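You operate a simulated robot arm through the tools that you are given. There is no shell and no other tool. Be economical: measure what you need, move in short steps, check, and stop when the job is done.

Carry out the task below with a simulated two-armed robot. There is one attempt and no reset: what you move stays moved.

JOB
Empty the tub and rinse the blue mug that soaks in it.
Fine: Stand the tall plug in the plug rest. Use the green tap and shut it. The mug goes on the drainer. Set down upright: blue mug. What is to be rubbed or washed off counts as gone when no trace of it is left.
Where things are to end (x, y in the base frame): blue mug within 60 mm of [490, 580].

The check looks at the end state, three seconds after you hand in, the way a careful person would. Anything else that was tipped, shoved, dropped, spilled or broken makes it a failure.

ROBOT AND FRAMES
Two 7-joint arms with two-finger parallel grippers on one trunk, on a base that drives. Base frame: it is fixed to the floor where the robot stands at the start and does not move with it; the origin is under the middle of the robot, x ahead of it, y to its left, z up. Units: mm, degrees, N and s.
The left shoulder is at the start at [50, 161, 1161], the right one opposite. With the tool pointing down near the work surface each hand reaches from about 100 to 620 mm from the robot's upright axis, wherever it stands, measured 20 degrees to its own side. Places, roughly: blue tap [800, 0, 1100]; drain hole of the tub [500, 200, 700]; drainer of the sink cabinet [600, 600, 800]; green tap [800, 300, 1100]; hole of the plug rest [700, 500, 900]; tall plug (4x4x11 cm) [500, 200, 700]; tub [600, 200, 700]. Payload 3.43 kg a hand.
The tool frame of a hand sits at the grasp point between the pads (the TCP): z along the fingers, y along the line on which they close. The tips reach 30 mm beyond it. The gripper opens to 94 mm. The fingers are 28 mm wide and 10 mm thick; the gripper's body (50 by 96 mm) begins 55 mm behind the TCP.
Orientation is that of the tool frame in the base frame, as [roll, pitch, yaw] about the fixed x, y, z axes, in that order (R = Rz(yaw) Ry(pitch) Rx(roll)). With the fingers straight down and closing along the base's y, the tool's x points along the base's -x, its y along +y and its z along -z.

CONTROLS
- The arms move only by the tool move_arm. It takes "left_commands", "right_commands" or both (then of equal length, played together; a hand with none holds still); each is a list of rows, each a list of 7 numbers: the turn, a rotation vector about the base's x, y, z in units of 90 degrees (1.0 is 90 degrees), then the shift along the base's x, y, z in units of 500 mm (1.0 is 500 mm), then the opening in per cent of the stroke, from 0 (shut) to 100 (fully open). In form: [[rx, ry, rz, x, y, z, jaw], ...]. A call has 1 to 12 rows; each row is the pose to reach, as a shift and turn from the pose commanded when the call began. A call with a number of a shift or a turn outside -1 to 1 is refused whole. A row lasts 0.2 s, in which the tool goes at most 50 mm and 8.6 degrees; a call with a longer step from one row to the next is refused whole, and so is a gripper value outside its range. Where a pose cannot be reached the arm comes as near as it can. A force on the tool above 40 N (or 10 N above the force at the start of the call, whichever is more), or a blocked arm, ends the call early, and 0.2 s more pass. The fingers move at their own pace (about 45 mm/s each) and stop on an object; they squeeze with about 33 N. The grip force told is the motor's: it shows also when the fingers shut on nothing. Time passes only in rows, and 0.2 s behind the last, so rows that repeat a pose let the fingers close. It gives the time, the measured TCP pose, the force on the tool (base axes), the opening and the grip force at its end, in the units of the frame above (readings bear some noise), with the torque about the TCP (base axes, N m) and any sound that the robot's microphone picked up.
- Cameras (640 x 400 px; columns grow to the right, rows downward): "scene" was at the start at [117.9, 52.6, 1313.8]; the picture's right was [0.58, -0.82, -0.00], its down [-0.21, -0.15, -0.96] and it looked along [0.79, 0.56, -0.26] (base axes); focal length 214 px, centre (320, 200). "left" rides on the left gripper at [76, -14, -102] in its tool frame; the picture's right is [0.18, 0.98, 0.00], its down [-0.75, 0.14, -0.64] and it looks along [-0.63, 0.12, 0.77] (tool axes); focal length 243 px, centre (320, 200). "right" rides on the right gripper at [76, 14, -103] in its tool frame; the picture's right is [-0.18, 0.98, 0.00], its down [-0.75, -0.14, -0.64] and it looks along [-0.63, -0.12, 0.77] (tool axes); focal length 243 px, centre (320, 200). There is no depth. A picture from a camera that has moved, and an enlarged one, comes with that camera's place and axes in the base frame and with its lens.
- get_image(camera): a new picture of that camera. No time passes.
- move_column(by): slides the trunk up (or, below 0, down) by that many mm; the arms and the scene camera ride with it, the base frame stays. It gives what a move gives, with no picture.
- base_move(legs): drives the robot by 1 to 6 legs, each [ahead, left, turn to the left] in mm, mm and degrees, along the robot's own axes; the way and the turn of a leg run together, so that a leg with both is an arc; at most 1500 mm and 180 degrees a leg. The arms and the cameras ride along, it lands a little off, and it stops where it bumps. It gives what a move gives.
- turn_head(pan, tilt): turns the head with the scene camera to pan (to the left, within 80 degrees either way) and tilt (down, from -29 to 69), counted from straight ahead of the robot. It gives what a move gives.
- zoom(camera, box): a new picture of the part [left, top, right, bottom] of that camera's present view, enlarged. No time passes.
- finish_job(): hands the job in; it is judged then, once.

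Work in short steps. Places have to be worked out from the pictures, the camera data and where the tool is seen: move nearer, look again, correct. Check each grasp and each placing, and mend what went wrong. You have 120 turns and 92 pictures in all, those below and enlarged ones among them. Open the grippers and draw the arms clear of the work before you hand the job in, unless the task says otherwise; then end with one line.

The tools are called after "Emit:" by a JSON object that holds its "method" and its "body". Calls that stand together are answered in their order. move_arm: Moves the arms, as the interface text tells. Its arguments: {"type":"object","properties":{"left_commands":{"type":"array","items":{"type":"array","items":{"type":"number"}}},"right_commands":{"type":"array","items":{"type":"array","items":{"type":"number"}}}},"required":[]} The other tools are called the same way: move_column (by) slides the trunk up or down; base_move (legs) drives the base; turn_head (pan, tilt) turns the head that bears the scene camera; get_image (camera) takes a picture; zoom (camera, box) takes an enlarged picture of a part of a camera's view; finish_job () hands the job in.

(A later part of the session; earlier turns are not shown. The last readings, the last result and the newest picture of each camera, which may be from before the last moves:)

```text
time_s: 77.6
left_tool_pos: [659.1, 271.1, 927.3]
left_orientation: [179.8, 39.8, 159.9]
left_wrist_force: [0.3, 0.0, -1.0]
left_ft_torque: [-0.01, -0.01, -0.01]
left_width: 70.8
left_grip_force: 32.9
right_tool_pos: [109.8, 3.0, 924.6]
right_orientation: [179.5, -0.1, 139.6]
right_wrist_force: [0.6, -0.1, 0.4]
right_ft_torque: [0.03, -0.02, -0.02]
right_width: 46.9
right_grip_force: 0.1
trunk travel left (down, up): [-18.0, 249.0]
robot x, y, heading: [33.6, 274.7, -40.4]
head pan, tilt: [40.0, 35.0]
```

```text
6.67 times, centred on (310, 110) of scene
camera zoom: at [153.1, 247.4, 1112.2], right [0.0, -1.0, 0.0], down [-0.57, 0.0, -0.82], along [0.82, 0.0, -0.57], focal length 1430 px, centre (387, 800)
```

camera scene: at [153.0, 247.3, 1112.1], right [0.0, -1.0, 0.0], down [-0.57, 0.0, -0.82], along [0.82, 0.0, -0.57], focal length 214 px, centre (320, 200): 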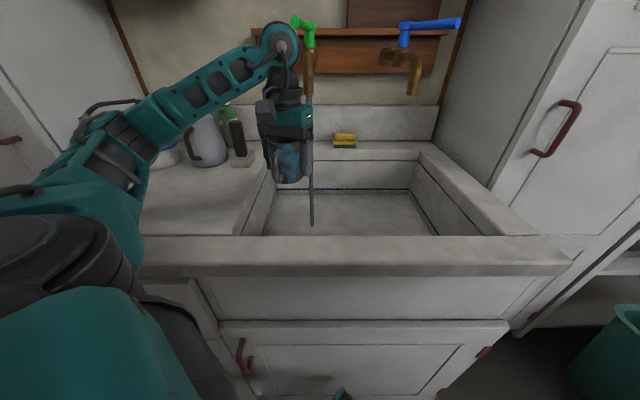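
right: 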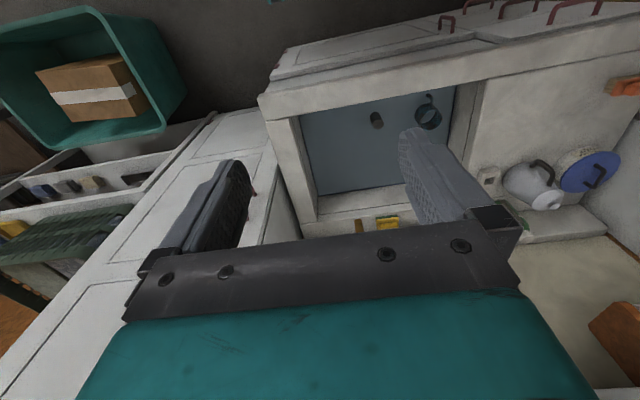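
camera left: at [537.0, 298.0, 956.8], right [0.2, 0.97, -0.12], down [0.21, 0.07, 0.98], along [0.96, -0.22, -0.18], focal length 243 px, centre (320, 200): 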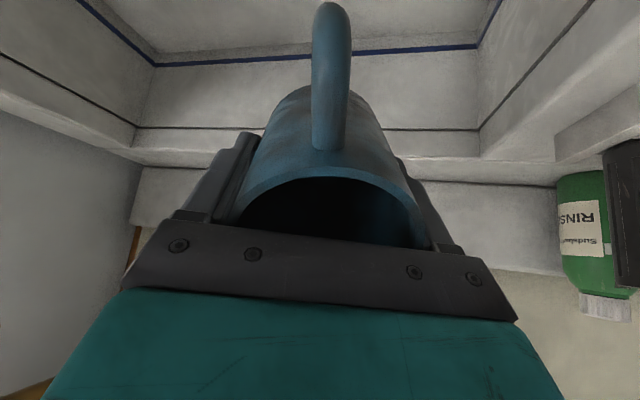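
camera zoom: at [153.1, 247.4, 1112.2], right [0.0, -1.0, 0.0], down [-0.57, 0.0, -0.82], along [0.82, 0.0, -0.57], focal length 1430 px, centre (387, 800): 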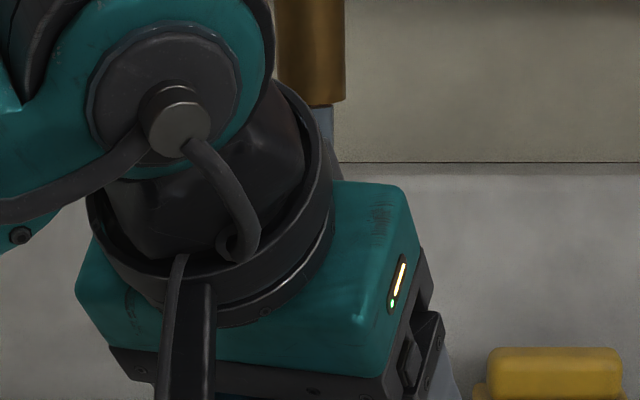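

The stain is fading fast and the outside is nearly clean. I'll keep rinsing for several more seconds.

Emit:
{"method": "move_arm", "body": {"left_commands": [[0, 0, 0, 0, 0, 0, 50], [0, 0, 0, 0, 0, 0, 50], [0, 0, 0, 0, 0, 0, 50], [0, 0, 0, 0, 0, 0, 50], [0, 0, 0, 0, 0, 0, 50], [0, 0, 0, 0, 0, 0, 50], [0, 0, 0, 0, 0, 0, 50], [0, 0, 0, 0, 0, 0, 50], [0, 0, 0, 0, 0, 0, 50], [0, 0, 0, 0, 0, 0, 50], [0, 0, 0, 0, 0, 0, 50], [0, 0, 0, 0, 0, 0, 50]]}}

Emit:
{"method": "move_arm", "body": {"left_commands": [[0, 0, 0, 0, 0, 0, 50], [0, 0, 0, 0, 0, 0, 50], [0, 0, 0, -0.01, 0.004, 0, 50], [0, 0, 0, -0.01, 0.004, 0, 50], [0, 0, 0, 0, 0, 0, 50], [0, 0, 0, 0, 0, 0, 50], [0, 0, 0, 0, 0, 0, 50], [0, 0, 0, 0, 0, 0, 50], [0, 0, 0, 0, 0, 0, 50], [0, 0, 0, 0, 0, 0, 50], [0, 0, 0, 0, 0, 0, 50], [0, 0, 0, 0, 0, 0, 50]]}}

Emit:
{"method": "zoom", "body": {"camera": "left", "box": [200, 0, 460, 260]}}

```text
time_s: 80.2
left_tool_pos: [659.0, 270.9, 927.1]
left_orientation: [179.8, 39.8, 159.8]
left_wrist_force: [-0.6, 0.1, -1.7]
left_ft_torque: [0.02, -0.02, 0.0]
left_width: 70.7
left_grip_force: 33.4
right_tool_pos: [110.8, 2.5, 924.0]
right_orientation: [179.6, -0.2, 139.6]
right_wrist_force: [0.3, 0.3, 0.7]
right_ft_torque: [0.01, 0.01, 0.03]
right_width: 47.1
right_grip_force: 0.0
trunk travel left (down, up): [-18.0, 249.0]
robot x, y, heading: [33.3, 270.9, -40.0]
head pan, tilt: [40.0, 35.0]
```

```text
time_s: 82.8
left_tool_pos: [660.2, 269.6, 928.3]
left_orientation: [179.9, 39.7, 159.9]
left_wrist_force: [-0.5, -0.4, -1.5]
left_ft_torque: [0.01, -0.03, -0.01]
left_width: 70.5
left_grip_force: 32.7
right_tool_pos: [110.8, 2.9, 924.0]
right_orientation: [179.6, -0.2, 139.6]
right_wrist_force: [0.2, 0.4, 0.2]
right_ft_torque: [0.04, -0.03, 0.0]
right_width: 47.0
right_grip_force: 0.0
trunk travel left (down, up): [-18.0, 249.0]
robot x, y, heading: [33.1, 276.8, -40.3]
head pan, tilt: [40.0, 35.0]
```

```text
1.54 times, centred on (330, 130) of left
camera zoom: at [536.9, 298.4, 957.0], right [0.2, 0.97, -0.12], down [0.21, 0.07, 0.98], along [0.96, -0.22, -0.18], focal length 373 px, centre (305, 308)
```

zoom: 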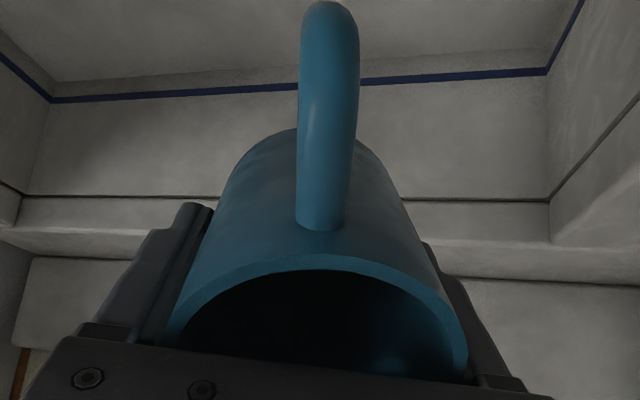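

A few faint darker patches may remain. I'll lean the mug to about 85° so the stream runs over the outside and the water tips out, then inspect.

Emit:
{"method": "move_arm", "body": {"left_commands": [[-0.028, -0.078, 0, 0, 0, 0, 50], [-0.056, -0.156, 0, 0, 0, 0, 50], [-0.085, -0.234, 0, 0, 0, 0, 50], [-0.113, -0.313, 0, 0, 0, 0, 50], [-0.141, -0.39, 0, 0, 0, 0, 50], [-0.17, -0.47, 0, 0, 0, 0, 50], [-0.17, -0.47, 0, 0, 0, 0, 50], [-0.17, -0.47, 0, -0.03, 0.01, 0, 50], [-0.17, -0.47, 0, -0.03, 0.01, 0, 50], [-0.17, -0.47, 0, 0.03, -0.01, 0, 50], [-0.17, -0.47, 0, 0.03, -0.01, 0, 50], [-0.17, -0.47, 0, 0, 0, 0, 50]]}}

Emit:
{"method": "zoom", "body": {"camera": "scene", "box": [240, 60, 380, 200]}}

Emit:
{"method": "zoom", "body": {"camera": "left", "box": [200, 0, 460, 260]}}

```text
time_s: 85.4
left_tool_pos: [663.4, 284.6, 973.4]
left_orientation: [175.4, 79.5, 155.6]
left_wrist_force: [0.1, 0.0, -1.5]
left_ft_torque: [0.0, -0.01, 0.01]
left_width: 70.4
left_grip_force: 33.0
left hand out of reach, approached as far as the arm can: row 5, 6, 7, 8, 9, 10, 11, 12
right_tool_pos: [112.2, 2.7, 925.8]
right_orientation: [179.6, -0.1, 139.6]
right_wrist_force: [-0.3, -0.5, 0.8]
right_ft_torque: [-0.02, 0.01, 0.0]
right_width: 46.9
right_grip_force: 0.1
trunk travel left (down, up): [-18.0, 249.0]
robot x, y, heading: [33.8, 275.1, -40.3]
head pan, tilt: [40.0, 35.0]
```

```text
2.86 times, centred on (310, 130) of scene
camera zoom: at [153.2, 247.3, 1112.1], right [0.0, -1.0, 0.0], down [-0.57, 0.0, -0.82], along [0.82, 0.0, -0.57], focal length 613 px, centre (349, 400)
```

zoom: 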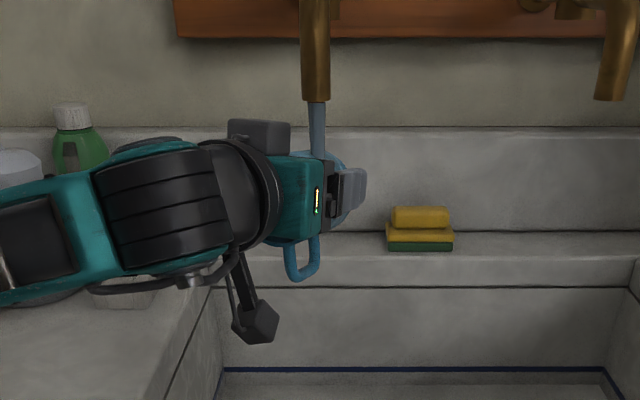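

```text
1.54 times, centred on (330, 130) of left
camera zoom: at [550.8, 310.1, 915.7], right [0.3, 0.94, -0.17], down [-0.42, 0.29, 0.86], along [0.86, -0.19, 0.48], focal length 373 px, centre (305, 308)
```

zoom: 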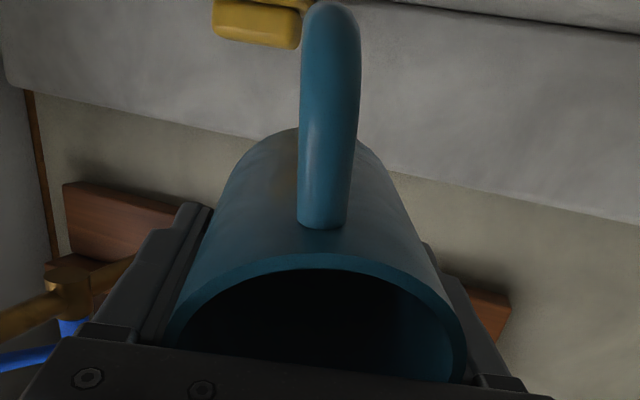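

The stream covers the outside and the mug looks clean. One more rinse here, then back through the 40° lean for the inside.

Emit:
{"method": "move_arm", "body": {"left_commands": [[0, 0, 0, 0, 0, 0, 50], [0, 0, 0, 0.02, -0.01, 0, 50], [0, 0, 0, 0.02, -0.01, 0, 50], [0, 0, 0, 0.02, -0.01, 0, 50], [0, 0, 0, 0, -0.02, 0, 50], [0, 0, 0, 0, -0.02, 0, 50], [0, 0, 0, 0, -0.02, 0, 50], [0, 0, 0, 0, 0, 0, 50], [0, 0, 0, 0, 0, 0, 50], [0, 0, 0, 0, 0, 0, 50], [0, 0, 0, 0, 0, 0, 50], [0, 0, 0, 0, 0, 0, 50]]}}

Emit:
{"method": "move_arm", "body": {"left_commands": [[0.03, 0.078, 0, 0, -0.01, -0.03, 50], [0.06, 0.156, 0, 0, -0.015, -0.05, 50], [0.09, 0.234, 0, 0, -0.02, -0.07, 50], [0.12, 0.313, 0, 0, -0.025, -0.085, 50], [0.145, 0.39, 0, 0, -0.028, -0.09, 50], [0.145, 0.39, 0, 0, -0.028, -0.09, 50], [0.145, 0.39, 0, 0, -0.028, -0.09, 50], [0.145, 0.39, 0, 0, -0.028, -0.09, 50], [0.145, 0.39, 0, 0, -0.028, -0.09, 50], [0.145, 0.39, 0, 0, -0.028, -0.09, 50], [0.145, 0.39, 0, 0, -0.028, -0.09, 50], [0.145, 0.39, 0, 0, -0.028, -0.09, 50]]}}

Emit:
{"method": "zoom", "body": {"camera": "scene", "box": [240, 60, 380, 200]}}

```text
time_s: 88.0
left_tool_pos: [663.8, 284.7, 973.3]
left_orientation: [175.7, 79.4, 156.0]
left_wrist_force: [-0.1, -0.3, -1.8]
left_ft_torque: [-0.02, 0.0, -0.01]
left_width: 70.3
left_grip_force: 32.6
right_tool_pos: [111.0, 2.7, 925.1]
right_orientation: [179.5, -0.2, 139.6]
right_wrist_force: [0.8, -0.1, 0.1]
right_ft_torque: [0.0, -0.05, -0.01]
right_width: 47.0
right_grip_force: 0.0
trunk travel left (down, up): [-18.0, 249.0]
robot x, y, heading: [33.6, 272.3, -40.2]
head pan, tilt: [40.0, 35.0]
```

```text
time_s: 90.6
left_tool_pos: [664.3, 271.4, 927.5]
left_orientation: [178.7, 42.1, 158.7]
left_wrist_force: [0.3, 0.1, -1.2]
left_ft_torque: [0.0, -0.02, 0.03]
left_width: 70.3
left_grip_force: 32.8
right_tool_pos: [112.7, 2.0, 924.6]
right_orientation: [179.7, -0.2, 139.5]
right_wrist_force: [-0.2, 0.5, 0.1]
right_ft_torque: [-0.03, 0.02, 0.01]
right_width: 46.9
right_grip_force: 0.1
trunk travel left (down, up): [-18.0, 249.0]
robot x, y, heading: [31.5, 276.9, -39.9]
head pan, tilt: [40.0, 35.0]
```

```text
2.86 times, centred on (310, 130) of scene
camera zoom: at [153.1, 247.4, 1112.2], right [0.0, -1.0, 0.0], down [-0.57, 0.0, -0.82], along [0.82, 0.0, -0.57], focal length 613 px, centre (349, 400)
```

zoom: 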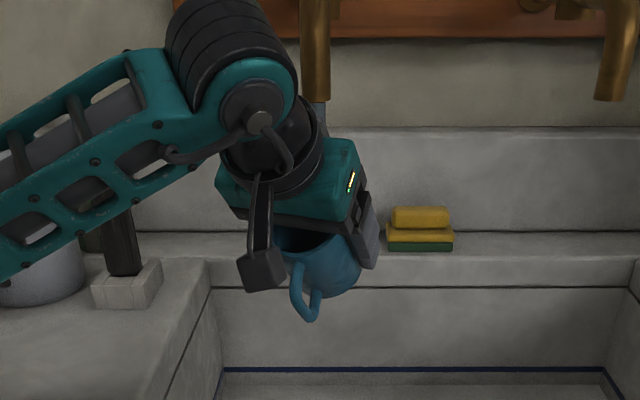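

The mug looks clean. I'll pull it off the stream, tip the remaining water out over the tub, and turn it upright again.

Emit:
{"method": "move_arm", "body": {"left_commands": [[0, 0, 0, -0.05, 0.018, 0, 50], [0, 0, 0, -0.1, 0.036, 0.02, 50], [0, 0, 0, -0.14, 0.04, 0.04, 50], [-0.028, -0.078, 0, -0.16, 0.04, 0.05, 50], [-0.056, -0.156, 0, -0.16, 0.04, 0.05, 50], [-0.085, -0.234, 0, -0.16, 0.04, 0.05, 50], [-0.113, -0.313, 0, -0.16, 0.04, 0.05, 50], [-0.141, -0.39, 0, -0.16, 0.04, 0.05, 50], [-0.17, -0.47, 0, -0.16, 0.04, 0.05, 50], [-0.17, -0.47, 0, -0.16, 0.04, 0.05, 50], [-0.17, -0.47, 0, -0.16, 0.04, 0.05, 50]]}}

Emit:
{"method": "get_image", "body": {"camera": "scene"}}

```text
time_s: 93.0
left_tool_pos: [609.5, 297.0, 979.5]
left_orientation: [168.0, 79.8, 149.6]
left_wrist_force: [-0.1, -0.5, -1.8]
left_ft_torque: [0.0, 0.04, -0.01]
left_width: 70.5
left_grip_force: 33.2
left hand out of reach, approached as far as the arm can: row 6, 7, 8, 9, 10, 11
right_tool_pos: [109.8, 2.2, 925.7]
right_orientation: [179.6, -0.3, 139.6]
right_wrist_force: [0.7, 0.7, -0.5]
right_ft_torque: [0.01, -0.02, 0.03]
right_width: 47.2
right_grip_force: 0.2
trunk travel left (down, up): [-18.0, 249.0]
robot x, y, heading: [34.2, 272.1, -40.4]
head pan, tilt: [40.0, 35.0]
```

```text
30 pictures are left
camera scene: at [153.1, 247.3, 1112.2], right [0.0, -1.0, 0.0], down [-0.57, 0.0, -0.82], along [0.82, 0.0, -0.57], focal length 214 px, centre (320, 200)
```

scene: 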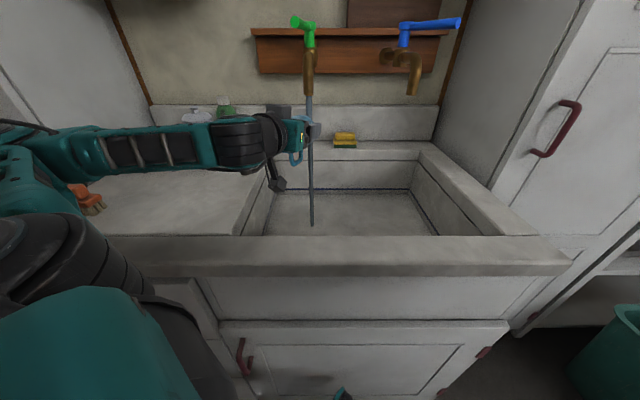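

It's tipped to 80° over the tub and nothing remains. Now I'll turn it back upright.

Emit:
{"method": "move_arm", "body": {"left_commands": [[0.03, 0.0836, 0, -0.01, 0.006, 0, 50], [0.06, 0.167, 0, -0.02, 0.012, 0, 50], [0.09, 0.25, 0, -0.03, 0.018, 0, 50], [0.12, 0.334, 0, -0.04, 0.024, 0, 50], [0.15, 0.418, 0, -0.05, 0.03, 0, 50], [0.18, 0.5, 0, -0.06, 0.036, 0, 50], [0.211, 0.585, 0, -0.07, 0.042, 0, 50], [0.241, 0.669, 0, -0.08, 0.05, 0, 50], [0.271, 0.752, 0, -0.09, 0.055, 0, 50], [0.302, 0.836, 0, -0.1, 0.06, 0, 50], [0.302, 0.836, 0, -0.1, 0.06, 0, 50]]}}

```text
time_s: 95.4
left_tool_pos: [559.3, 326.2, 979.1]
left_orientation: [178.3, -0.3, 158.3]
left_wrist_force: [0.3, 0.5, -1.3]
left_ft_torque: [0.01, -0.02, 0.01]
left_width: 70.0
left_grip_force: 32.9
right_tool_pos: [110.8, 3.5, 924.3]
right_orientation: [179.7, -0.3, 139.6]
right_wrist_force: [0.2, -0.7, -0.7]
right_ft_torque: [-0.04, 0.02, 0.01]
right_width: 47.3
right_grip_force: 0.2
trunk travel left (down, up): [-18.0, 249.0]
robot x, y, heading: [33.0, 270.4, -40.2]
head pan, tilt: [40.0, 35.0]
```

Upright within 2°. I'll carry the mug over to the drainer spot [490,580] at a safe height.

Emit:
{"method": "move_arm", "body": {"left_commands": [[-0.009, 0.004, 0, -0.023, 0.08, 0, 50], [-0.0176, 0.007, 0, -0.046, 0.17, 0, 50], [-0.0176, 0.007, 0, -0.069, 0.26, 0, 50], [-0.0176, 0.007, 0, -0.092, 0.35, 0, 50], [-0.0176, 0.007, 0, -0.115, 0.43, 0, 50], [-0.0176, 0.007, 0, -0.138, 0.508, 0, 50], [-0.0176, 0.007, 0, -0.138, 0.508, 0, 50]]}}

Emit:
{"method": "turn_head", "body": {"pan": 75, "tilt": 35}}

Emit:
{"method": "get_image", "body": {"camera": "scene"}}

Emit:
{"method": "get_image", "body": {"camera": "left"}}

```text
time_s: 97.0
left_tool_pos: [629.1, 457.7, 949.6]
left_orientation: [-179.9, -0.2, 158.2]
left_wrist_force: [-0.4, 1.2, -1.1]
left_ft_torque: [-0.07, 0.01, 0.0]
left_width: 70.1
left_grip_force: 32.7
left hand out of reach, approached as far as the arm can: row 2, 3, 4, 5, 6, 7
right_tool_pos: [111.4, 4.4, 925.4]
right_orientation: [179.7, -0.1, 139.6]
right_wrist_force: [1.3, 0.8, -0.2]
right_ft_torque: [-0.02, 0.0, 0.04]
right_width: 46.9
right_grip_force: 0.0
trunk travel left (down, up): [-18.0, 249.0]
robot x, y, heading: [32.1, 275.0, -40.1]
head pan, tilt: [40.0, 35.0]
```

```text
time_s: 98.0
left_tool_pos: [628.3, 456.8, 951.0]
left_orientation: [180.0, -0.1, 158.3]
left_wrist_force: [0.1, -0.1, -1.6]
left_ft_torque: [0.0, -0.03, 0.02]
left_width: 70.1
left_grip_force: 32.9
right_tool_pos: [112.0, 3.1, 924.7]
right_orientation: [179.7, -0.3, 139.6]
right_wrist_force: [-1.9, 0.6, -1.2]
right_ft_torque: [0.0, 0.03, 0.01]
right_width: 47.1
right_grip_force: 0.0
trunk travel left (down, up): [-18.0, 249.0]
robot x, y, heading: [34.3, 273.3, -39.9]
head pan, tilt: [75.0, 35.0]
```

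```text
29 pictures are left
camera scene: at [137.4, 297.9, 1112.2], right [0.57, -0.82, 0.0], down [-0.47, -0.33, -0.82], along [0.67, 0.47, -0.57], focal length 214 px, centre (320, 200)
```

scene: 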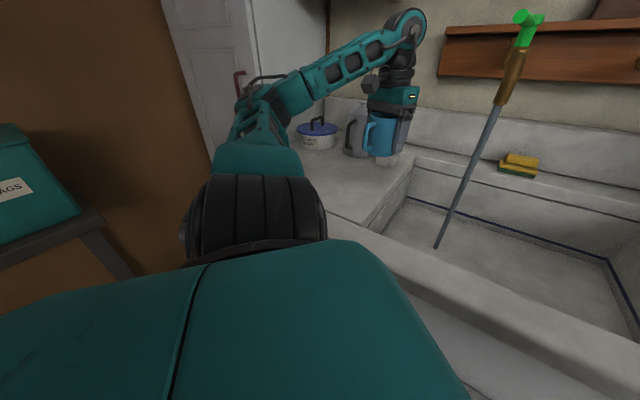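

```text
28 pictures are left
camera left: at [551.5, 471.3, 1053.4], right [0.19, 0.98, 0.0], down [0.75, -0.15, 0.64], along [0.63, -0.12, -0.77], focal length 243 px, centre (320, 200)
```

left: 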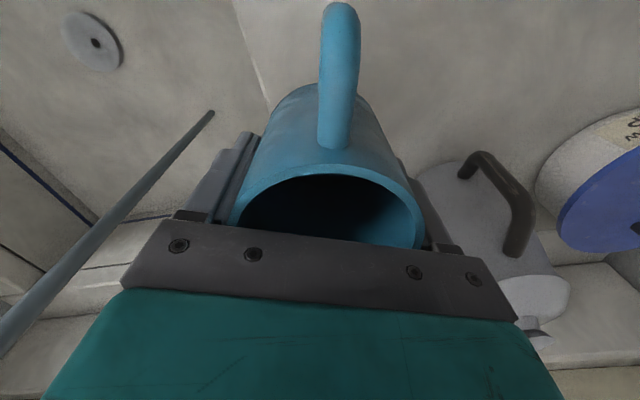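

The target is awkward from this heading, and the hand ended at [628,457] without contact. I'll bring it back over the tub and translate the base 200 mm left instead.

Emit:
{"method": "move_arm", "body": {"left_commands": [[0, 0, 0, -0.04, -0.03, 0.02, 50], [0, 0, 0, -0.1, -0.06, 0.04, 50], [0, 0, 0, -0.16, -0.09, 0.06, 50], [0, 0, 0, -0.2, -0.12, 0.06, 50], [0, 0, 0, -0.2, -0.12, 0.06, 50]]}}

Emit:
{"method": "base_move", "body": {"legs": [[-135, 148, 0]]}}

Emit:
{"method": "turn_head", "body": {"pan": 60, "tilt": 45}}

Emit:
{"method": "get_image", "body": {"camera": "scene"}}

```text
time_s: 99.2
left_tool_pos: [532.0, 384.7, 979.1]
left_orientation: [180.0, -0.1, 158.2]
left_wrist_force: [0.8, -0.9, -1.3]
left_ft_torque: [0.01, 0.0, -0.02]
left_width: 69.9
left_grip_force: 33.1
left hand out of reach, approached as far as the arm can: row 1, 2, 3, 4, 5
right_tool_pos: [110.9, 2.9, 925.6]
right_orientation: [179.6, -0.2, 139.6]
right_wrist_force: [0.6, -0.4, -0.4]
right_ft_torque: [0.01, 0.03, -0.04]
right_width: 46.8
right_grip_force: 0.1
trunk travel left (down, up): [-18.0, 249.0]
robot x, y, heading: [33.0, 275.7, -39.9]
head pan, tilt: [75.0, 35.0]
```

```text
time_s: 101.1
left_tool_pos: [525.3, 574.0, 978.6]
left_orientation: [-180.0, -0.1, 158.2]
left_wrist_force: [-0.7, -1.1, -1.4]
left_ft_torque: [0.01, 0.0, 0.0]
left_width: 70.1
left_grip_force: 32.7
right_tool_pos: [101.6, 193.2, 925.0]
right_orientation: [179.6, -0.2, 139.5]
right_wrist_force: [-0.5, 0.1, 0.1]
right_ft_torque: [0.0, -0.01, -0.02]
right_width: 47.1
right_grip_force: 0.0
trunk travel left (down, up): [-18.0, 249.0]
robot x, y, heading: [25.6, 466.9, -40.4]
head pan, tilt: [75.0, 35.0]
stopped in leg 1: the robot was blocked; the commanded pose is now the measured one
```

```text
time_s: 101.9
left_tool_pos: [526.3, 574.7, 979.6]
left_orientation: [-179.9, -0.2, 158.2]
left_wrist_force: [1.0, 0.0, -0.7]
left_ft_torque: [-0.03, -0.02, 0.0]
left_width: 70.0
left_grip_force: 32.6
right_tool_pos: [101.8, 192.0, 925.5]
right_orientation: [179.7, -0.2, 139.5]
right_wrist_force: [-0.1, 0.5, -0.3]
right_ft_torque: [0.02, -0.04, 0.01]
right_width: 47.2
right_grip_force: 0.1
trunk travel left (down, up): [-18.0, 249.0]
robot x, y, heading: [23.7, 462.2, -40.0]
head pan, tilt: [60.0, 45.0]
```

```text
27 pictures are left
camera scene: at [133.2, 464.7, 1097.4], right [0.34, -0.94, 0.0], down [-0.67, -0.24, -0.71], along [0.67, 0.24, -0.71], focal length 214 px, centre (320, 200)
```

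scene: 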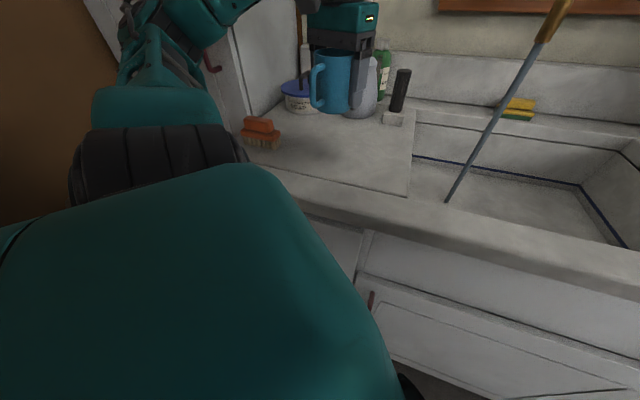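

The plug still stands. I'll move to [490,578] and lower to about 925 before approaching slowly.

Emit:
{"method": "move_arm", "body": {"left_commands": [[0, 0, 0, -0.036, 0.004, -0.02, 50], [0, 0, 0, -0.072, 0.008, -0.05, 50], [0, 0, 0, -0.072, 0.008, -0.08, 50], [0, 0, 0, -0.072, 0.008, -0.11, 50], [0, 0, 0, -0.072, 0.008, -0.11, 50]]}}

Emit:
{"method": "zoom", "body": {"camera": "scene", "box": [240, 40, 400, 200]}}

```text
time_s: 103.1
left_tool_pos: [489.9, 578.9, 923.4]
left_orientation: [180.0, -0.1, 158.1]
left_wrist_force: [-0.1, 0.0, -1.4]
left_ft_torque: [0.02, 0.0, 0.0]
left_width: 69.9
left_grip_force: 33.1
left hand out of reach, approached as far as the arm can: row 1, 2, 3
right_tool_pos: [101.7, 193.8, 923.2]
right_orientation: [179.6, -0.2, 139.6]
right_wrist_force: [-0.4, 0.8, 0.4]
right_ft_torque: [0.04, -0.02, -0.01]
right_width: 46.9
right_grip_force: 0.0
trunk travel left (down, up): [-18.0, 249.0]
robot x, y, heading: [25.9, 462.8, -40.2]
head pan, tilt: [60.0, 45.0]
```

```text
2.50 times, centred on (320, 120) of scene
camera zoom: at [133.1, 464.7, 1097.4], right [0.34, -0.94, 0.0], down [-0.67, -0.24, -0.71], along [0.67, 0.24, -0.71], focal length 536 px, centre (320, 400)
```

zoom: 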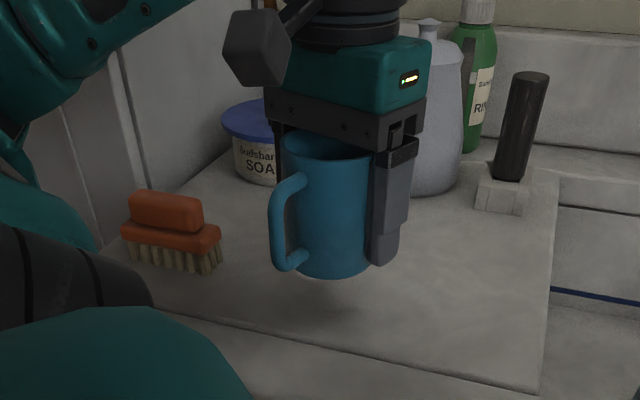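

The mug is spotless and upright, with its bottom about 52 mm below the TCP, so the gap is around 35–40 mm. I'll lower 28 mm and then in small steps.

Emit:
{"method": "move_arm", "body": {"left_commands": [[0, 0, 0, 0, 0, -0.02, 50], [0, 0, 0, 0, 0, -0.04, 50], [0, 0, 0, 0, 0, -0.056, 50], [0, 0, 0, 0, 0, -0.062, 50]]}}

Emit:
{"method": "zoom", "body": {"camera": "scene", "box": [240, 40, 400, 200]}}

```text
time_s: 104.1
left_tool_pos: [488.8, 578.8, 893.0]
left_orientation: [-179.9, -0.1, 158.1]
left_wrist_force: [0.5, -0.1, -1.6]
left_ft_torque: [0.02, -0.04, 0.01]
left_width: 70.1
left_grip_force: 32.9
right_tool_pos: [102.4, 193.1, 924.7]
right_orientation: [179.6, -0.2, 139.5]
right_wrist_force: [0.2, -0.6, -0.4]
right_ft_torque: [-0.03, 0.02, 0.02]
right_width: 46.9
right_grip_force: 0.0
trunk travel left (down, up): [-18.0, 249.0]
robot x, y, heading: [24.6, 461.8, -40.2]
head pan, tilt: [60.0, 45.0]
```

```text
2.50 times, centred on (320, 120) of scene
camera zoom: at [133.2, 464.7, 1097.3], right [0.34, -0.94, 0.0], down [-0.67, -0.24, -0.71], along [0.67, 0.24, -0.71], focal length 536 px, centre (320, 400)
```

zoom: 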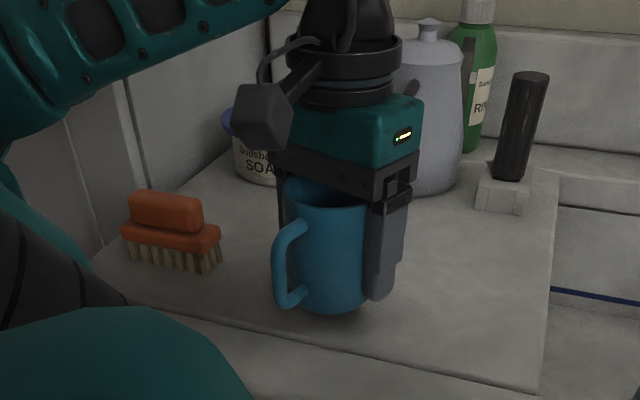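

Emit:
{"method": "move_arm", "body": {"left_commands": [[0, 0, 0, 0, 0, -0.006, 50], [0, 0, 0, 0, 0, -0.012, 50], [0, 0, 0, 0, 0, -0.018, 50]]}}

```text
time_s: 104.9
left_tool_pos: [489.5, 578.4, 883.5]
left_orientation: [180.0, -0.1, 158.2]
left_wrist_force: [0.7, 0.2, -1.8]
left_ft_torque: [0.03, -0.03, 0.03]
left_width: 69.9
left_grip_force: 32.2
right_tool_pos: [102.5, 193.6, 926.3]
right_orientation: [179.7, -0.1, 139.6]
right_wrist_force: [0.1, -0.6, -0.8]
right_ft_torque: [-0.01, 0.04, -0.01]
right_width: 47.0
right_grip_force: 0.0
trunk travel left (down, up): [-18.0, 249.0]
robot x, y, heading: [21.4, 462.4, -40.0]
head pan, tilt: [60.0, 45.0]
```

No contact yet, so I'll continue in small steps.

Emit:
{"method": "move_arm", "body": {"left_commands": [[0, 0, 0, 0, 0, -0.005, 50], [0, 0, 0, 0, 0, -0.01, 50]]}}

Emit:
{"method": "zoom", "body": {"camera": "scene", "box": [290, 80, 370, 160]}}

```text
time_s: 105.5
left_tool_pos: [488.4, 577.6, 879.2]
left_orientation: [-179.9, -0.1, 158.2]
left_wrist_force: [-0.1, 0.2, -1.0]
left_ft_torque: [-0.01, -0.04, -0.01]
left_width: 69.9
left_grip_force: 32.5
right_tool_pos: [102.4, 193.7, 925.5]
right_orientation: [179.6, -0.3, 139.5]
right_wrist_force: [0.5, -0.5, 0.1]
right_ft_torque: [-0.01, -0.02, 0.04]
right_width: 47.0
right_grip_force: 0.2
trunk travel left (down, up): [-18.0, 249.0]
robot x, y, heading: [24.6, 463.3, -40.5]
head pan, tilt: [60.0, 45.0]
```

```text
5.00 times, centred on (330, 120) of scene
camera zoom: at [133.2, 464.7, 1097.3], right [0.34, -0.94, 0.0], down [-0.67, -0.24, -0.71], along [0.67, 0.24, -0.71], focal length 1072 px, centre (270, 600)
```

zoom: 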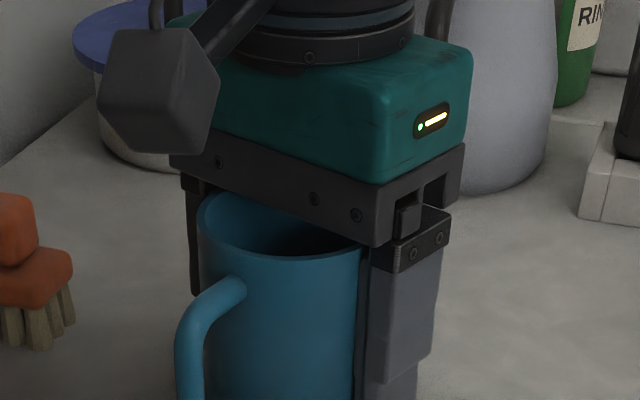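

Emit:
{"method": "move_arm", "body": {"left_commands": [[0, 0, 0, 0, 0, -0.004, 50], [0, 0, 0, 0, 0, -0.008, 50], [0, 0, 0, 0, 0, -0.012, 50]]}}

```text
time_s: 106.3
left_tool_pos: [489.0, 578.3, 875.4]
left_orientation: [-180.0, 0.3, 158.4]
left_wrist_force: [4.0, 0.9, 27.3]
left_ft_torque: [0.22, 0.22, 0.19]
left_width: 70.2
left_grip_force: 33.3
right_tool_pos: [99.4, 192.0, 924.3]
right_orientation: [179.5, -0.1, 139.6]
right_wrist_force: [0.2, -0.5, -0.1]
right_ft_torque: [-0.02, 0.02, -0.03]
right_width: 47.1
right_grip_force: 0.1
trunk travel left (down, up): [-18.0, 249.0]
robot x, y, heading: [22.3, 465.2, -40.3]
head pan, tilt: [60.0, 45.0]
```

Contact at 27 N. I'll ease off, open, and lift straight up.

Emit:
{"method": "move_arm", "body": {"left_commands": [[0, 0, 0, 0, 0, 0.006, 50], [0, 0, 0, 0, 0, 0.006, 100], [0, 0, 0, 0, 0, 0.006, 100], [0, 0, 0, 0, 0, 0.006, 100], [0, 0, 0, 0, 0, 0.05, 100], [0, 0, 0, 0, 0, 0.12, 100], [0, 0, 0, 0, 0, 0.2, 100], [0, 0, 0, 0, 0, 0.26, 100]]}}

Emit:
{"method": "get_image", "body": {"camera": "left"}}

Emit:
{"method": "zoom", "body": {"camera": "scene", "box": [240, 60, 400, 200]}}

```text
time_s: 108.1
left_tool_pos: [487.2, 581.3, 1018.2]
left_orientation: [-178.8, 3.4, 158.7]
left_wrist_force: [-0.6, -2.0, 3.0]
left_ft_torque: [0.2, -0.05, 0.01]
left_width: 93.9
left_grip_force: 0.0
left hand out of reach, approached as far as the arm can: row 7
right_tool_pos: [102.0, 191.7, 925.1]
right_orientation: [179.6, -0.2, 139.5]
right_wrist_force: [0.2, 1.4, 0.5]
right_ft_torque: [-0.08, 0.01, 0.02]
right_width: 47.1
right_grip_force: 0.0
trunk travel left (down, up): [-18.0, 249.0]
robot x, y, heading: [23.2, 464.4, -40.3]
head pan, tilt: [60.0, 45.0]
```

```text
23 pictures are left
camera left: at [406.2, 600.0, 1116.5], right [0.19, 0.98, -0.03], down [0.72, -0.12, 0.68], along [0.67, -0.15, -0.73], focal length 243 px, centre (320, 200)
```

left: 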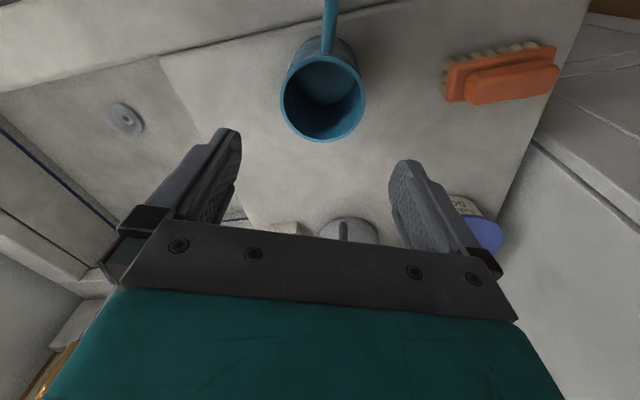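

```text
2.86 times, centred on (320, 130) of scene
camera zoom: at [132.2, 464.2, 1097.6], right [0.34, -0.94, 0.0], down [-0.66, -0.24, -0.71], along [0.67, 0.24, -0.71], focal length 613 px, centre (320, 400)
```

zoom: 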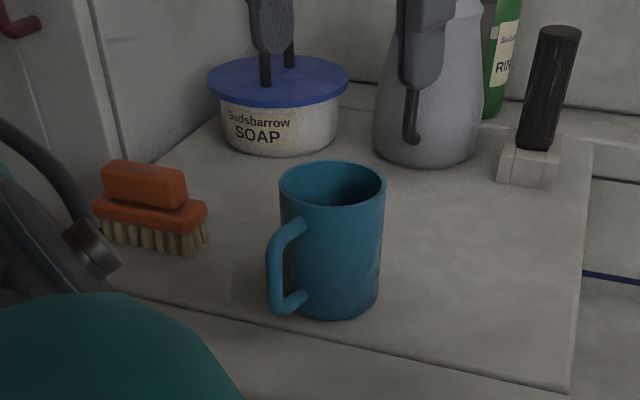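

The mug stands at the spot. I'll check its inside for any trace of stain.

Emit:
{"method": "zoom", "body": {"camera": "left", "box": [270, 40, 380, 150]}}

```text
3.64 times, centred on (325, 95) of left
camera zoom: at [406.2, 600.0, 1116.5], right [0.19, 0.98, -0.03], down [0.72, -0.12, 0.68], along [0.67, -0.15, -0.73], focal length 882 px, centre (302, 582)
```

zoom: 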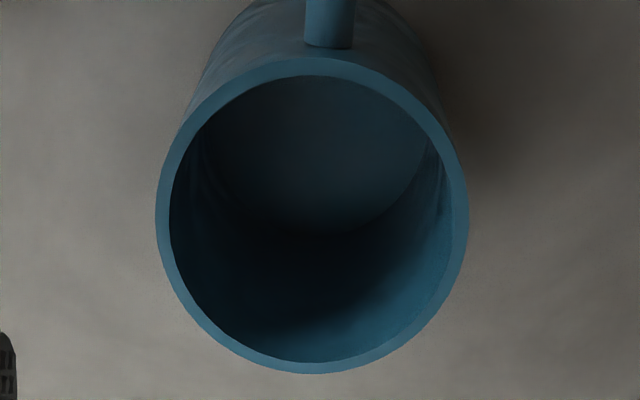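

The inside is clean. Next is shutting the tap, so I'll raise the trunk and drive back to the tap position.

Emit:
{"method": "move_column", "body": {"by": 170}}

Emit:
{"method": "base_move", "body": {"legs": [[128, -140, 0]]}}

Emit:
{"method": "turn_head", "body": {"pan": 40, "tilt": 35}}

Emit:
{"method": "get_image", "body": {"camera": "scene"}}

```text
time_s: 110.0
left_tool_pos: [489.0, 578.4, 1173.5]
left_orientation: [180.0, -0.1, 158.2]
left_wrist_force: [0.6, -0.1, 0.5]
left_ft_torque: [0.0, -0.02, -0.02]
left_width: 94.1
left_grip_force: 0.1
right_tool_pos: [101.5, 193.5, 1094.1]
right_orientation: [179.6, -0.2, 139.5]
right_wrist_force: [-0.8, -0.3, -1.0]
right_ft_torque: [-0.02, -0.01, 0.01]
right_width: 47.0
right_grip_force: 0.1
trunk travel left (down, up): [-188.0, 79.0]
robot x, y, heading: [27.4, 464.7, -40.2]
head pan, tilt: [60.0, 45.0]
```

```text
time_s: 111.9
left_tool_pos: [495.8, 389.6, 1173.7]
left_orientation: [-180.0, -0.2, 158.3]
left_wrist_force: [-0.4, -0.3, -0.2]
left_ft_torque: [-0.02, 0.01, -0.01]
left_width: 93.7
left_grip_force: 0.1
right_tool_pos: [108.5, 2.9, 1095.0]
right_orientation: [179.6, -0.2, 139.5]
right_wrist_force: [-0.2, 0.1, 0.2]
right_ft_torque: [0.01, 0.0, -0.02]
right_width: 47.1
right_grip_force: 0.0
trunk travel left (down, up): [-188.0, 79.0]
robot x, y, heading: [34.2, 277.1, -40.3]
head pan, tilt: [60.0, 45.0]
```

```text
time_s: 112.7
left_tool_pos: [496.7, 391.2, 1173.7]
left_orientation: [180.0, -0.1, 158.3]
left_wrist_force: [0.0, 0.4, -0.4]
left_ft_torque: [-0.01, 0.02, 0.01]
left_width: 94.0
left_grip_force: 0.0
right_tool_pos: [107.8, 3.5, 1094.8]
right_orientation: [179.5, -0.1, 139.5]
right_wrist_force: [0.3, 0.0, 0.2]
right_ft_torque: [-0.02, -0.02, -0.02]
right_width: 47.0
right_grip_force: 0.1
trunk travel left (down, up): [-188.0, 79.0]
robot x, y, heading: [36.3, 275.9, -40.2]
head pan, tilt: [40.0, 35.0]
```

```text
20 pictures are left
camera scene: at [151.0, 248.1, 1282.1], right [0.0, -1.0, 0.0], down [-0.57, 0.0, -0.82], along [0.82, 0.0, -0.57], focal length 214 px, centre (320, 200)
```

scene: 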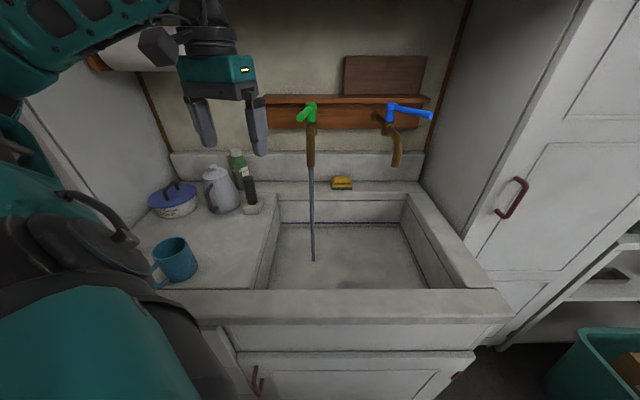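

The mug stands clear and the stream still runs. I'll orient the hand as before, 60° tilt along the lever line, at the earlier standoff pose.

Emit:
{"method": "move_arm", "body": {"left_commands": [[0.0076, -0.0688, 0.0573, 0.01, -0.03, 0.006, 60], [0.0152, -0.1376, 0.1146, 0.02, -0.06, 0.012, 60], [0.0228, -0.2064, 0.1719, 0.035, -0.1, 0.02, 60], [0.0304, -0.2752, 0.2292, 0.05, -0.13, 0.025, 60], [0.038, -0.344, 0.2865, 0.06, -0.16, 0.03, 60], [0.0456, -0.4128, 0.3438, 0.07, -0.19, 0.037, 60], [0.0532, -0.4816, 0.4011, 0.08, -0.22, 0.043, 60], [0.0608, -0.5504, 0.4584, 0.1, -0.26, 0.05, 60], [0.0684, -0.6192, 0.5157, 0.11, -0.29, 0.056, 60], [0.076, -0.688, 0.573, 0.12, -0.32, 0.062, 60], [0.076, -0.688, 0.573, 0.12, -0.32, 0.062, 60]]}}

Emit:
{"method": "get_image", "body": {"camera": "left"}}

```text
time_s: 115.1
left_tool_pos: [555.8, 233.3, 1204.4]
left_orientation: [-178.9, 59.8, -144.1]
left_wrist_force: [0.1, -0.4, 0.1]
left_ft_torque: [0.02, 0.0, -0.03]
left_width: 56.3
left_grip_force: 0.0
right_tool_pos: [108.4, 4.1, 1094.2]
right_orientation: [179.5, -0.3, 139.5]
right_wrist_force: [0.6, 0.4, 0.1]
right_ft_torque: [-0.01, 0.02, -0.01]
right_width: 47.1
right_grip_force: 0.0
trunk travel left (down, up): [-188.0, 79.0]
robot x, y, heading: [30.7, 273.3, -40.1]
head pan, tilt: [40.0, 35.0]
```

```text
19 pictures are left
camera left: at [459.6, 146.2, 1190.1], right [-0.64, 0.75, -0.17], down [-0.23, 0.02, 0.97], along [0.73, 0.66, 0.16], focal length 243 px, centre (320, 200)
```

left: 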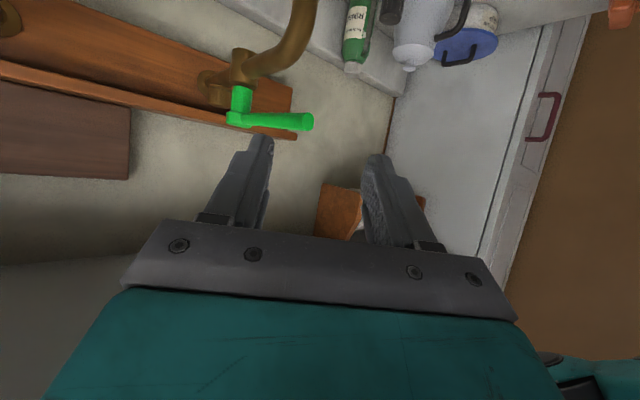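

I'll re-enter along the reversed retreat path with the jaw fully open, so that the fingers straddle the lever.

Emit:
{"method": "move_arm", "body": {"left_commands": [[0, 0, 0, 0.05, -0.016, 0, 100], [0, 0, 0, 0.05, -0.016, 0, 100], [0, 0, 0, 0.1, 0.011, -0.016, 100], [0, 0, 0, 0.14, 0.039, -0.044, 100], [0, 0, 0, 0.18, 0.067, -0.072, 100], [0, 0, 0, 0.22, 0.092, -0.1, 100], [0, 0, 0, 0.22, 0.092, -0.1, 100]]}}

Emit:
{"method": "get_image", "body": {"camera": "left"}}

```text
time_s: 116.7
left_tool_pos: [666.1, 276.5, 1155.0]
left_orientation: [-179.2, 59.8, -144.3]
left_wrist_force: [0.0, 0.0, 0.5]
left_ft_torque: [0.03, -0.01, 0.01]
left_width: 93.9
left_grip_force: 0.2
right_tool_pos: [108.1, 3.6, 1094.4]
right_orientation: [179.6, -0.1, 139.5]
right_wrist_force: [-0.6, 0.3, -0.3]
right_ft_torque: [0.0, 0.0, -0.03]
right_width: 46.9
right_grip_force: 0.1
trunk travel left (down, up): [-188.0, 79.0]
robot x, y, heading: [34.9, 276.2, -40.3]
head pan, tilt: [40.0, 35.0]
```

```text
18 pictures are left
camera left: at [569.8, 192.2, 1140.4], right [-0.64, 0.75, -0.17], down [-0.23, 0.02, 0.97], along [0.73, 0.66, 0.16], focal length 243 px, centre (320, 200)
```

left: 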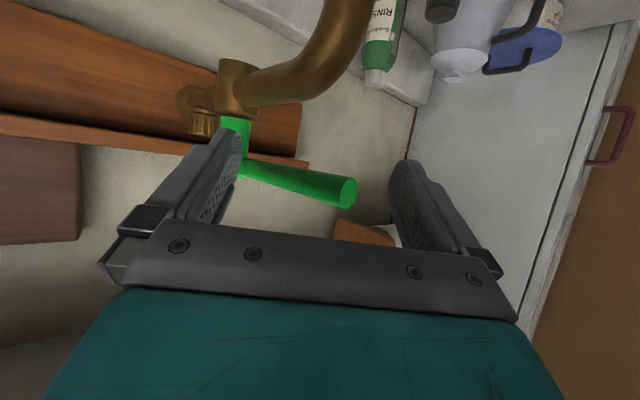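

The lever is between the fingers. I'll push it back towards −y with the right-hand finger.

Emit:
{"method": "move_arm", "body": {"left_commands": [[0, 0, 0, 0.0106, -0.017, 0, 100], [0, 0, 0, 0.0212, -0.034, 0, 100], [0, 0, 0, 0.0318, -0.051, 0, 100], [0, 0, 0, 0.0424, -0.068, 0, 100], [0, 0, 0, 0.053, -0.085, 0, 100], [0, 0, 0, 0.0636, -0.102, 0, 100], [0, 0, 0, 0.0742, -0.119, 0, 100], [0, 0, 0, 0.0848, -0.136, 0, 100]]}}

Emit:
{"method": "get_image", "body": {"camera": "left"}}

```text
time_s: 118.5
left_tool_pos: [709.6, 208.3, 1154.0]
left_orientation: [-179.2, 59.9, -144.5]
left_wrist_force: [-0.2, -0.3, -0.4]
left_ft_torque: [0.01, 0.0, 0.0]
left_width: 94.1
left_grip_force: 0.1
right_tool_pos: [108.4, 4.0, 1094.9]
right_orientation: [179.6, -0.2, 139.4]
right_wrist_force: [-0.7, -0.2, -0.2]
right_ft_torque: [-0.02, 0.01, 0.03]
right_width: 46.8
right_grip_force: 0.1
trunk travel left (down, up): [-188.0, 79.0]
robot x, y, heading: [33.1, 277.6, -40.1]
head pan, tilt: [40.0, 35.0]
```

```text
17 pictures are left
camera left: at [612.3, 123.3, 1139.7], right [-0.64, 0.75, -0.17], down [-0.23, 0.02, 0.97], along [0.73, 0.66, 0.16], focal length 243 px, centre (320, 200)
```

left: 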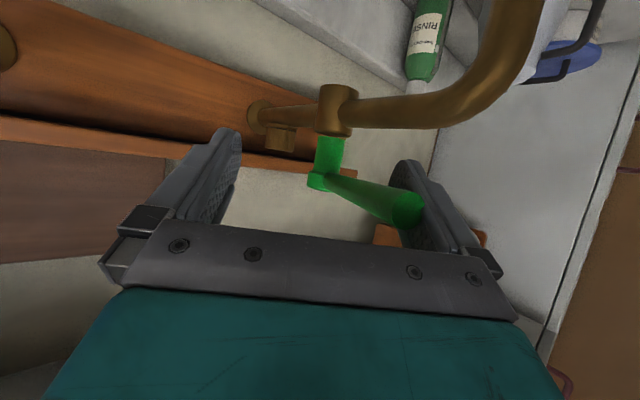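

The lever now rests against the right finger and is being carried along. I'll continue towards the closed stop and watch the force.

Emit:
{"method": "move_arm", "body": {"left_commands": [[0, 0, 0, 0.0087, -0.0123, 0, 100], [0, 0, 0, 0.0174, -0.0246, 0, 100], [0, 0, 0, 0.026, -0.037, 0, 100], [0, 0, 0, 0.0348, -0.0492, 0, 100]]}}

Emit:
{"method": "get_image", "body": {"camera": "scene"}}

```text
time_s: 119.5
left_tool_pos: [722.8, 187.8, 1154.5]
left_orientation: [-179.5, 59.8, -144.4]
left_wrist_force: [-18.4, 11.7, -6.4]
left_ft_torque: [-0.24, -0.23, -0.1]
left_width: 94.3
left_grip_force: 0.7
right_tool_pos: [106.8, 5.3, 1095.6]
right_orientation: [179.6, -0.1, 139.5]
right_wrist_force: [1.1, 0.1, 0.4]
right_ft_torque: [-0.02, -0.01, 0.0]
right_width: 47.0
right_grip_force: 0.1
trunk travel left (down, up): [-188.0, 79.0]
robot x, y, heading: [28.7, 276.7, -40.2]
head pan, tilt: [40.0, 35.0]
```

```text
16 pictures are left
camera scene: at [148.8, 249.8, 1282.3], right [0.0, -1.0, 0.0], down [-0.57, 0.0, -0.82], along [0.82, 0.0, -0.57], focal length 214 px, centre (320, 200)
```

scene: 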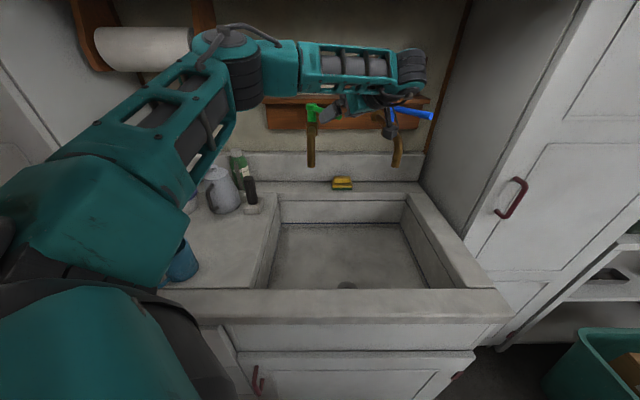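

The water has stopped and the lever is at its closed stop (about 22 N). I'll ease off and retreat along the hand's axis.

Emit:
{"method": "move_arm", "body": {"left_commands": [[0, 0, 0, -0.006, 0.008, 0, 100], [0, 0, 0, -0.012, 0.017, 0, 100], [0, 0, 0, -0.052, -0.01, 0.028, 100], [0, 0, 0, -0.092, -0.038, 0.056, 100], [0, 0, 0, -0.132, -0.066, 0.084, 100], [0, 0, 0, -0.19, -0.08, 0.09, 100], [0, 0, 0, -0.26, -0.06, 0.09, 100], [0, 0, 0, -0.34, -0.04, 0.07, 100], [0, 0, 0, -0.41, -0.02, 0.05, 100]]}}

Emit:
{"method": "get_image", "body": {"camera": "scene"}}

Emit:
{"method": "zoom", "body": {"camera": "scene", "box": [280, 80, 460, 270]}}

```text
time_s: 121.5
left_tool_pos: [554.1, 226.3, 1170.2]
left_orientation: [-179.0, 59.8, -144.3]
left_wrist_force: [-0.1, -1.1, 0.0]
left_ft_torque: [0.02, 0.01, -0.02]
left_width: 94.0
left_grip_force: 0.1
left hand out of reach, approached as far as the arm can: row 4, 5, 6, 7, 8, 9
right_tool_pos: [107.6, 4.6, 1095.1]
right_orientation: [179.5, -0.2, 139.5]
right_wrist_force: [0.3, -1.2, -0.1]
right_ft_torque: [-0.01, 0.02, -0.03]
right_width: 47.0
right_grip_force: 0.0
trunk travel left (down, up): [-188.0, 79.0]
robot x, y, heading: [34.1, 270.4, -40.3]
head pan, tilt: [40.0, 35.0]
```

```text
15 pictures are left
camera scene: at [151.0, 248.0, 1282.2], right [0.0, -1.0, 0.0], down [-0.57, 0.0, -0.82], along [0.82, 0.0, -0.57], focal length 214 px, centre (320, 200)
```

scene: 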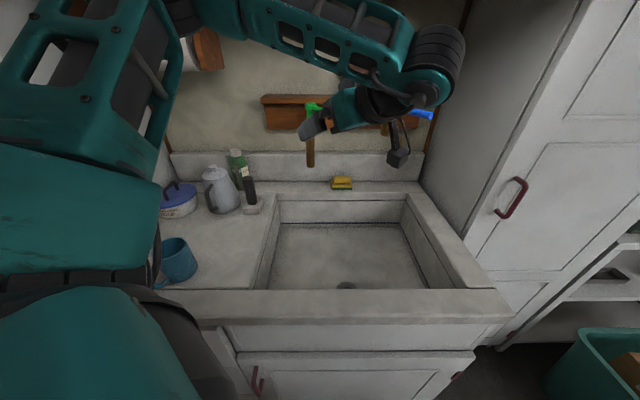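

```text
2.11 times, centred on (370, 175) of scene
camera zoom: at [151.0, 248.0, 1282.2], right [0.0, -1.0, 0.0], down [-0.57, 0.0, -0.82], along [0.82, 0.0, -0.57], focal length 452 px, centre (215, 253)
```

zoom: 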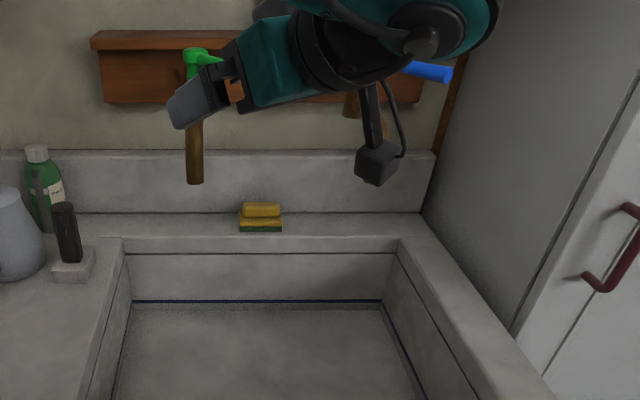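

The tap is shut and dry and the tub is empty. I'll turn the hand back to vertical and then back the robot off the work.

Emit:
{"method": "move_arm", "body": {"left_commands": [[-0.0076, 0.0688, -0.0573, -0.01, 0.03, 0, 100], [-0.0152, 0.1376, -0.1146, -0.02, 0.06, 0, 100], [-0.0228, 0.2064, -0.1719, -0.035, 0.1, 0, 100], [-0.0304, 0.2752, -0.2292, -0.05, 0.13, 0, 100], [-0.038, 0.344, -0.2865, -0.06, 0.16, 0, 100], [-0.0456, 0.4128, -0.3438, -0.07, 0.19, 0, 100], [-0.0532, 0.4816, -0.4011, -0.08, 0.22, 0, 100], [-0.0608, 0.5504, -0.4584, -0.1, 0.26, 0, 100], [-0.0684, 0.6192, -0.5157, -0.11, 0.29, 0, 100], [-0.076, 0.688, -0.573, -0.12, 0.32, 0, 100]]}}

Emit:
{"method": "base_move", "body": {"legs": [[-160, -130, 0]]}}

Emit:
{"method": "turn_head", "body": {"pan": 50, "tilt": 30}}

Emit:
{"method": "get_image", "body": {"camera": "scene"}}

```text
time_s: 123.7
left_tool_pos: [496.0, 386.5, 1171.0]
left_orientation: [-179.9, -0.2, 158.0]
left_wrist_force: [-0.5, 0.1, 0.9]
left_ft_torque: [-0.01, -0.04, -0.01]
left_width: 93.8
left_grip_force: 0.0
right_tool_pos: [108.1, 3.9, 1096.0]
right_orientation: [179.6, -0.2, 139.5]
right_wrist_force: [-0.6, -0.3, 0.1]
right_ft_torque: [0.01, 0.03, 0.0]
right_width: 47.1
right_grip_force: 0.0
trunk travel left (down, up): [-188.0, 79.0]
robot x, y, heading: [30.8, 275.5, -40.3]
head pan, tilt: [40.0, 35.0]
```

```text
time_s: 125.5
left_tool_pos: [289.8, 390.1, 1171.8]
left_orientation: [-180.0, 0.0, 158.1]
left_wrist_force: [-1.3, -0.1, 0.1]
left_ft_torque: [0.0, -0.01, 0.03]
left_width: 94.2
left_grip_force: 0.1
right_tool_pos: [-98.5, 7.9, 1094.2]
right_orientation: [179.5, -0.1, 139.4]
right_wrist_force: [0.3, 0.6, -0.8]
right_ft_torque: [-0.02, 0.01, 0.0]
right_width: 47.1
right_grip_force: 0.0
trunk travel left (down, up): [-188.0, 79.0]
robot x, y, heading: [-172.9, 279.5, -40.2]
head pan, tilt: [40.0, 35.0]
```

```text
time_s: 126.2
left_tool_pos: [291.0, 390.1, 1172.2]
left_orientation: [-179.9, 0.0, 158.1]
left_wrist_force: [0.6, -0.4, 0.0]
left_ft_torque: [0.01, 0.0, 0.02]
left_width: 94.1
left_grip_force: 0.2
right_tool_pos: [-97.7, 7.3, 1094.8]
right_orientation: [179.6, -0.3, 139.4]
right_wrist_force: [-0.2, -0.5, 0.4]
right_ft_torque: [-0.05, -0.03, -0.01]
right_width: 47.0
right_grip_force: 0.1
trunk travel left (down, up): [-188.0, 79.0]
robot x, y, heading: [-175.2, 277.9, -40.2]
head pan, tilt: [50.0, 30.0]
```

```text
13 pictures are left
camera scene: at [-53.3, 267.6, 1289.9], right [0.17, -0.99, 0.0], down [-0.49, -0.08, -0.87], along [0.85, 0.14, -0.5], focal length 214 px, centre (320, 200)
```

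scene: 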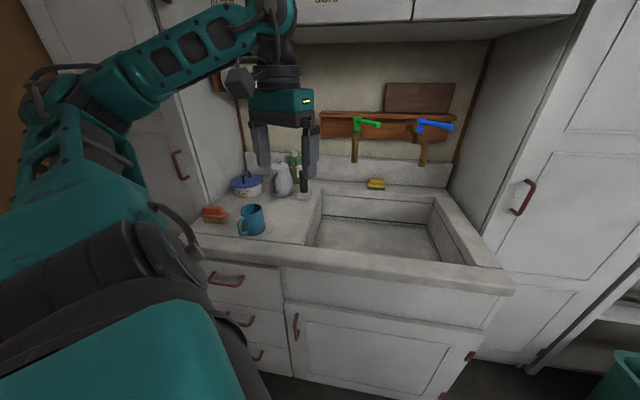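

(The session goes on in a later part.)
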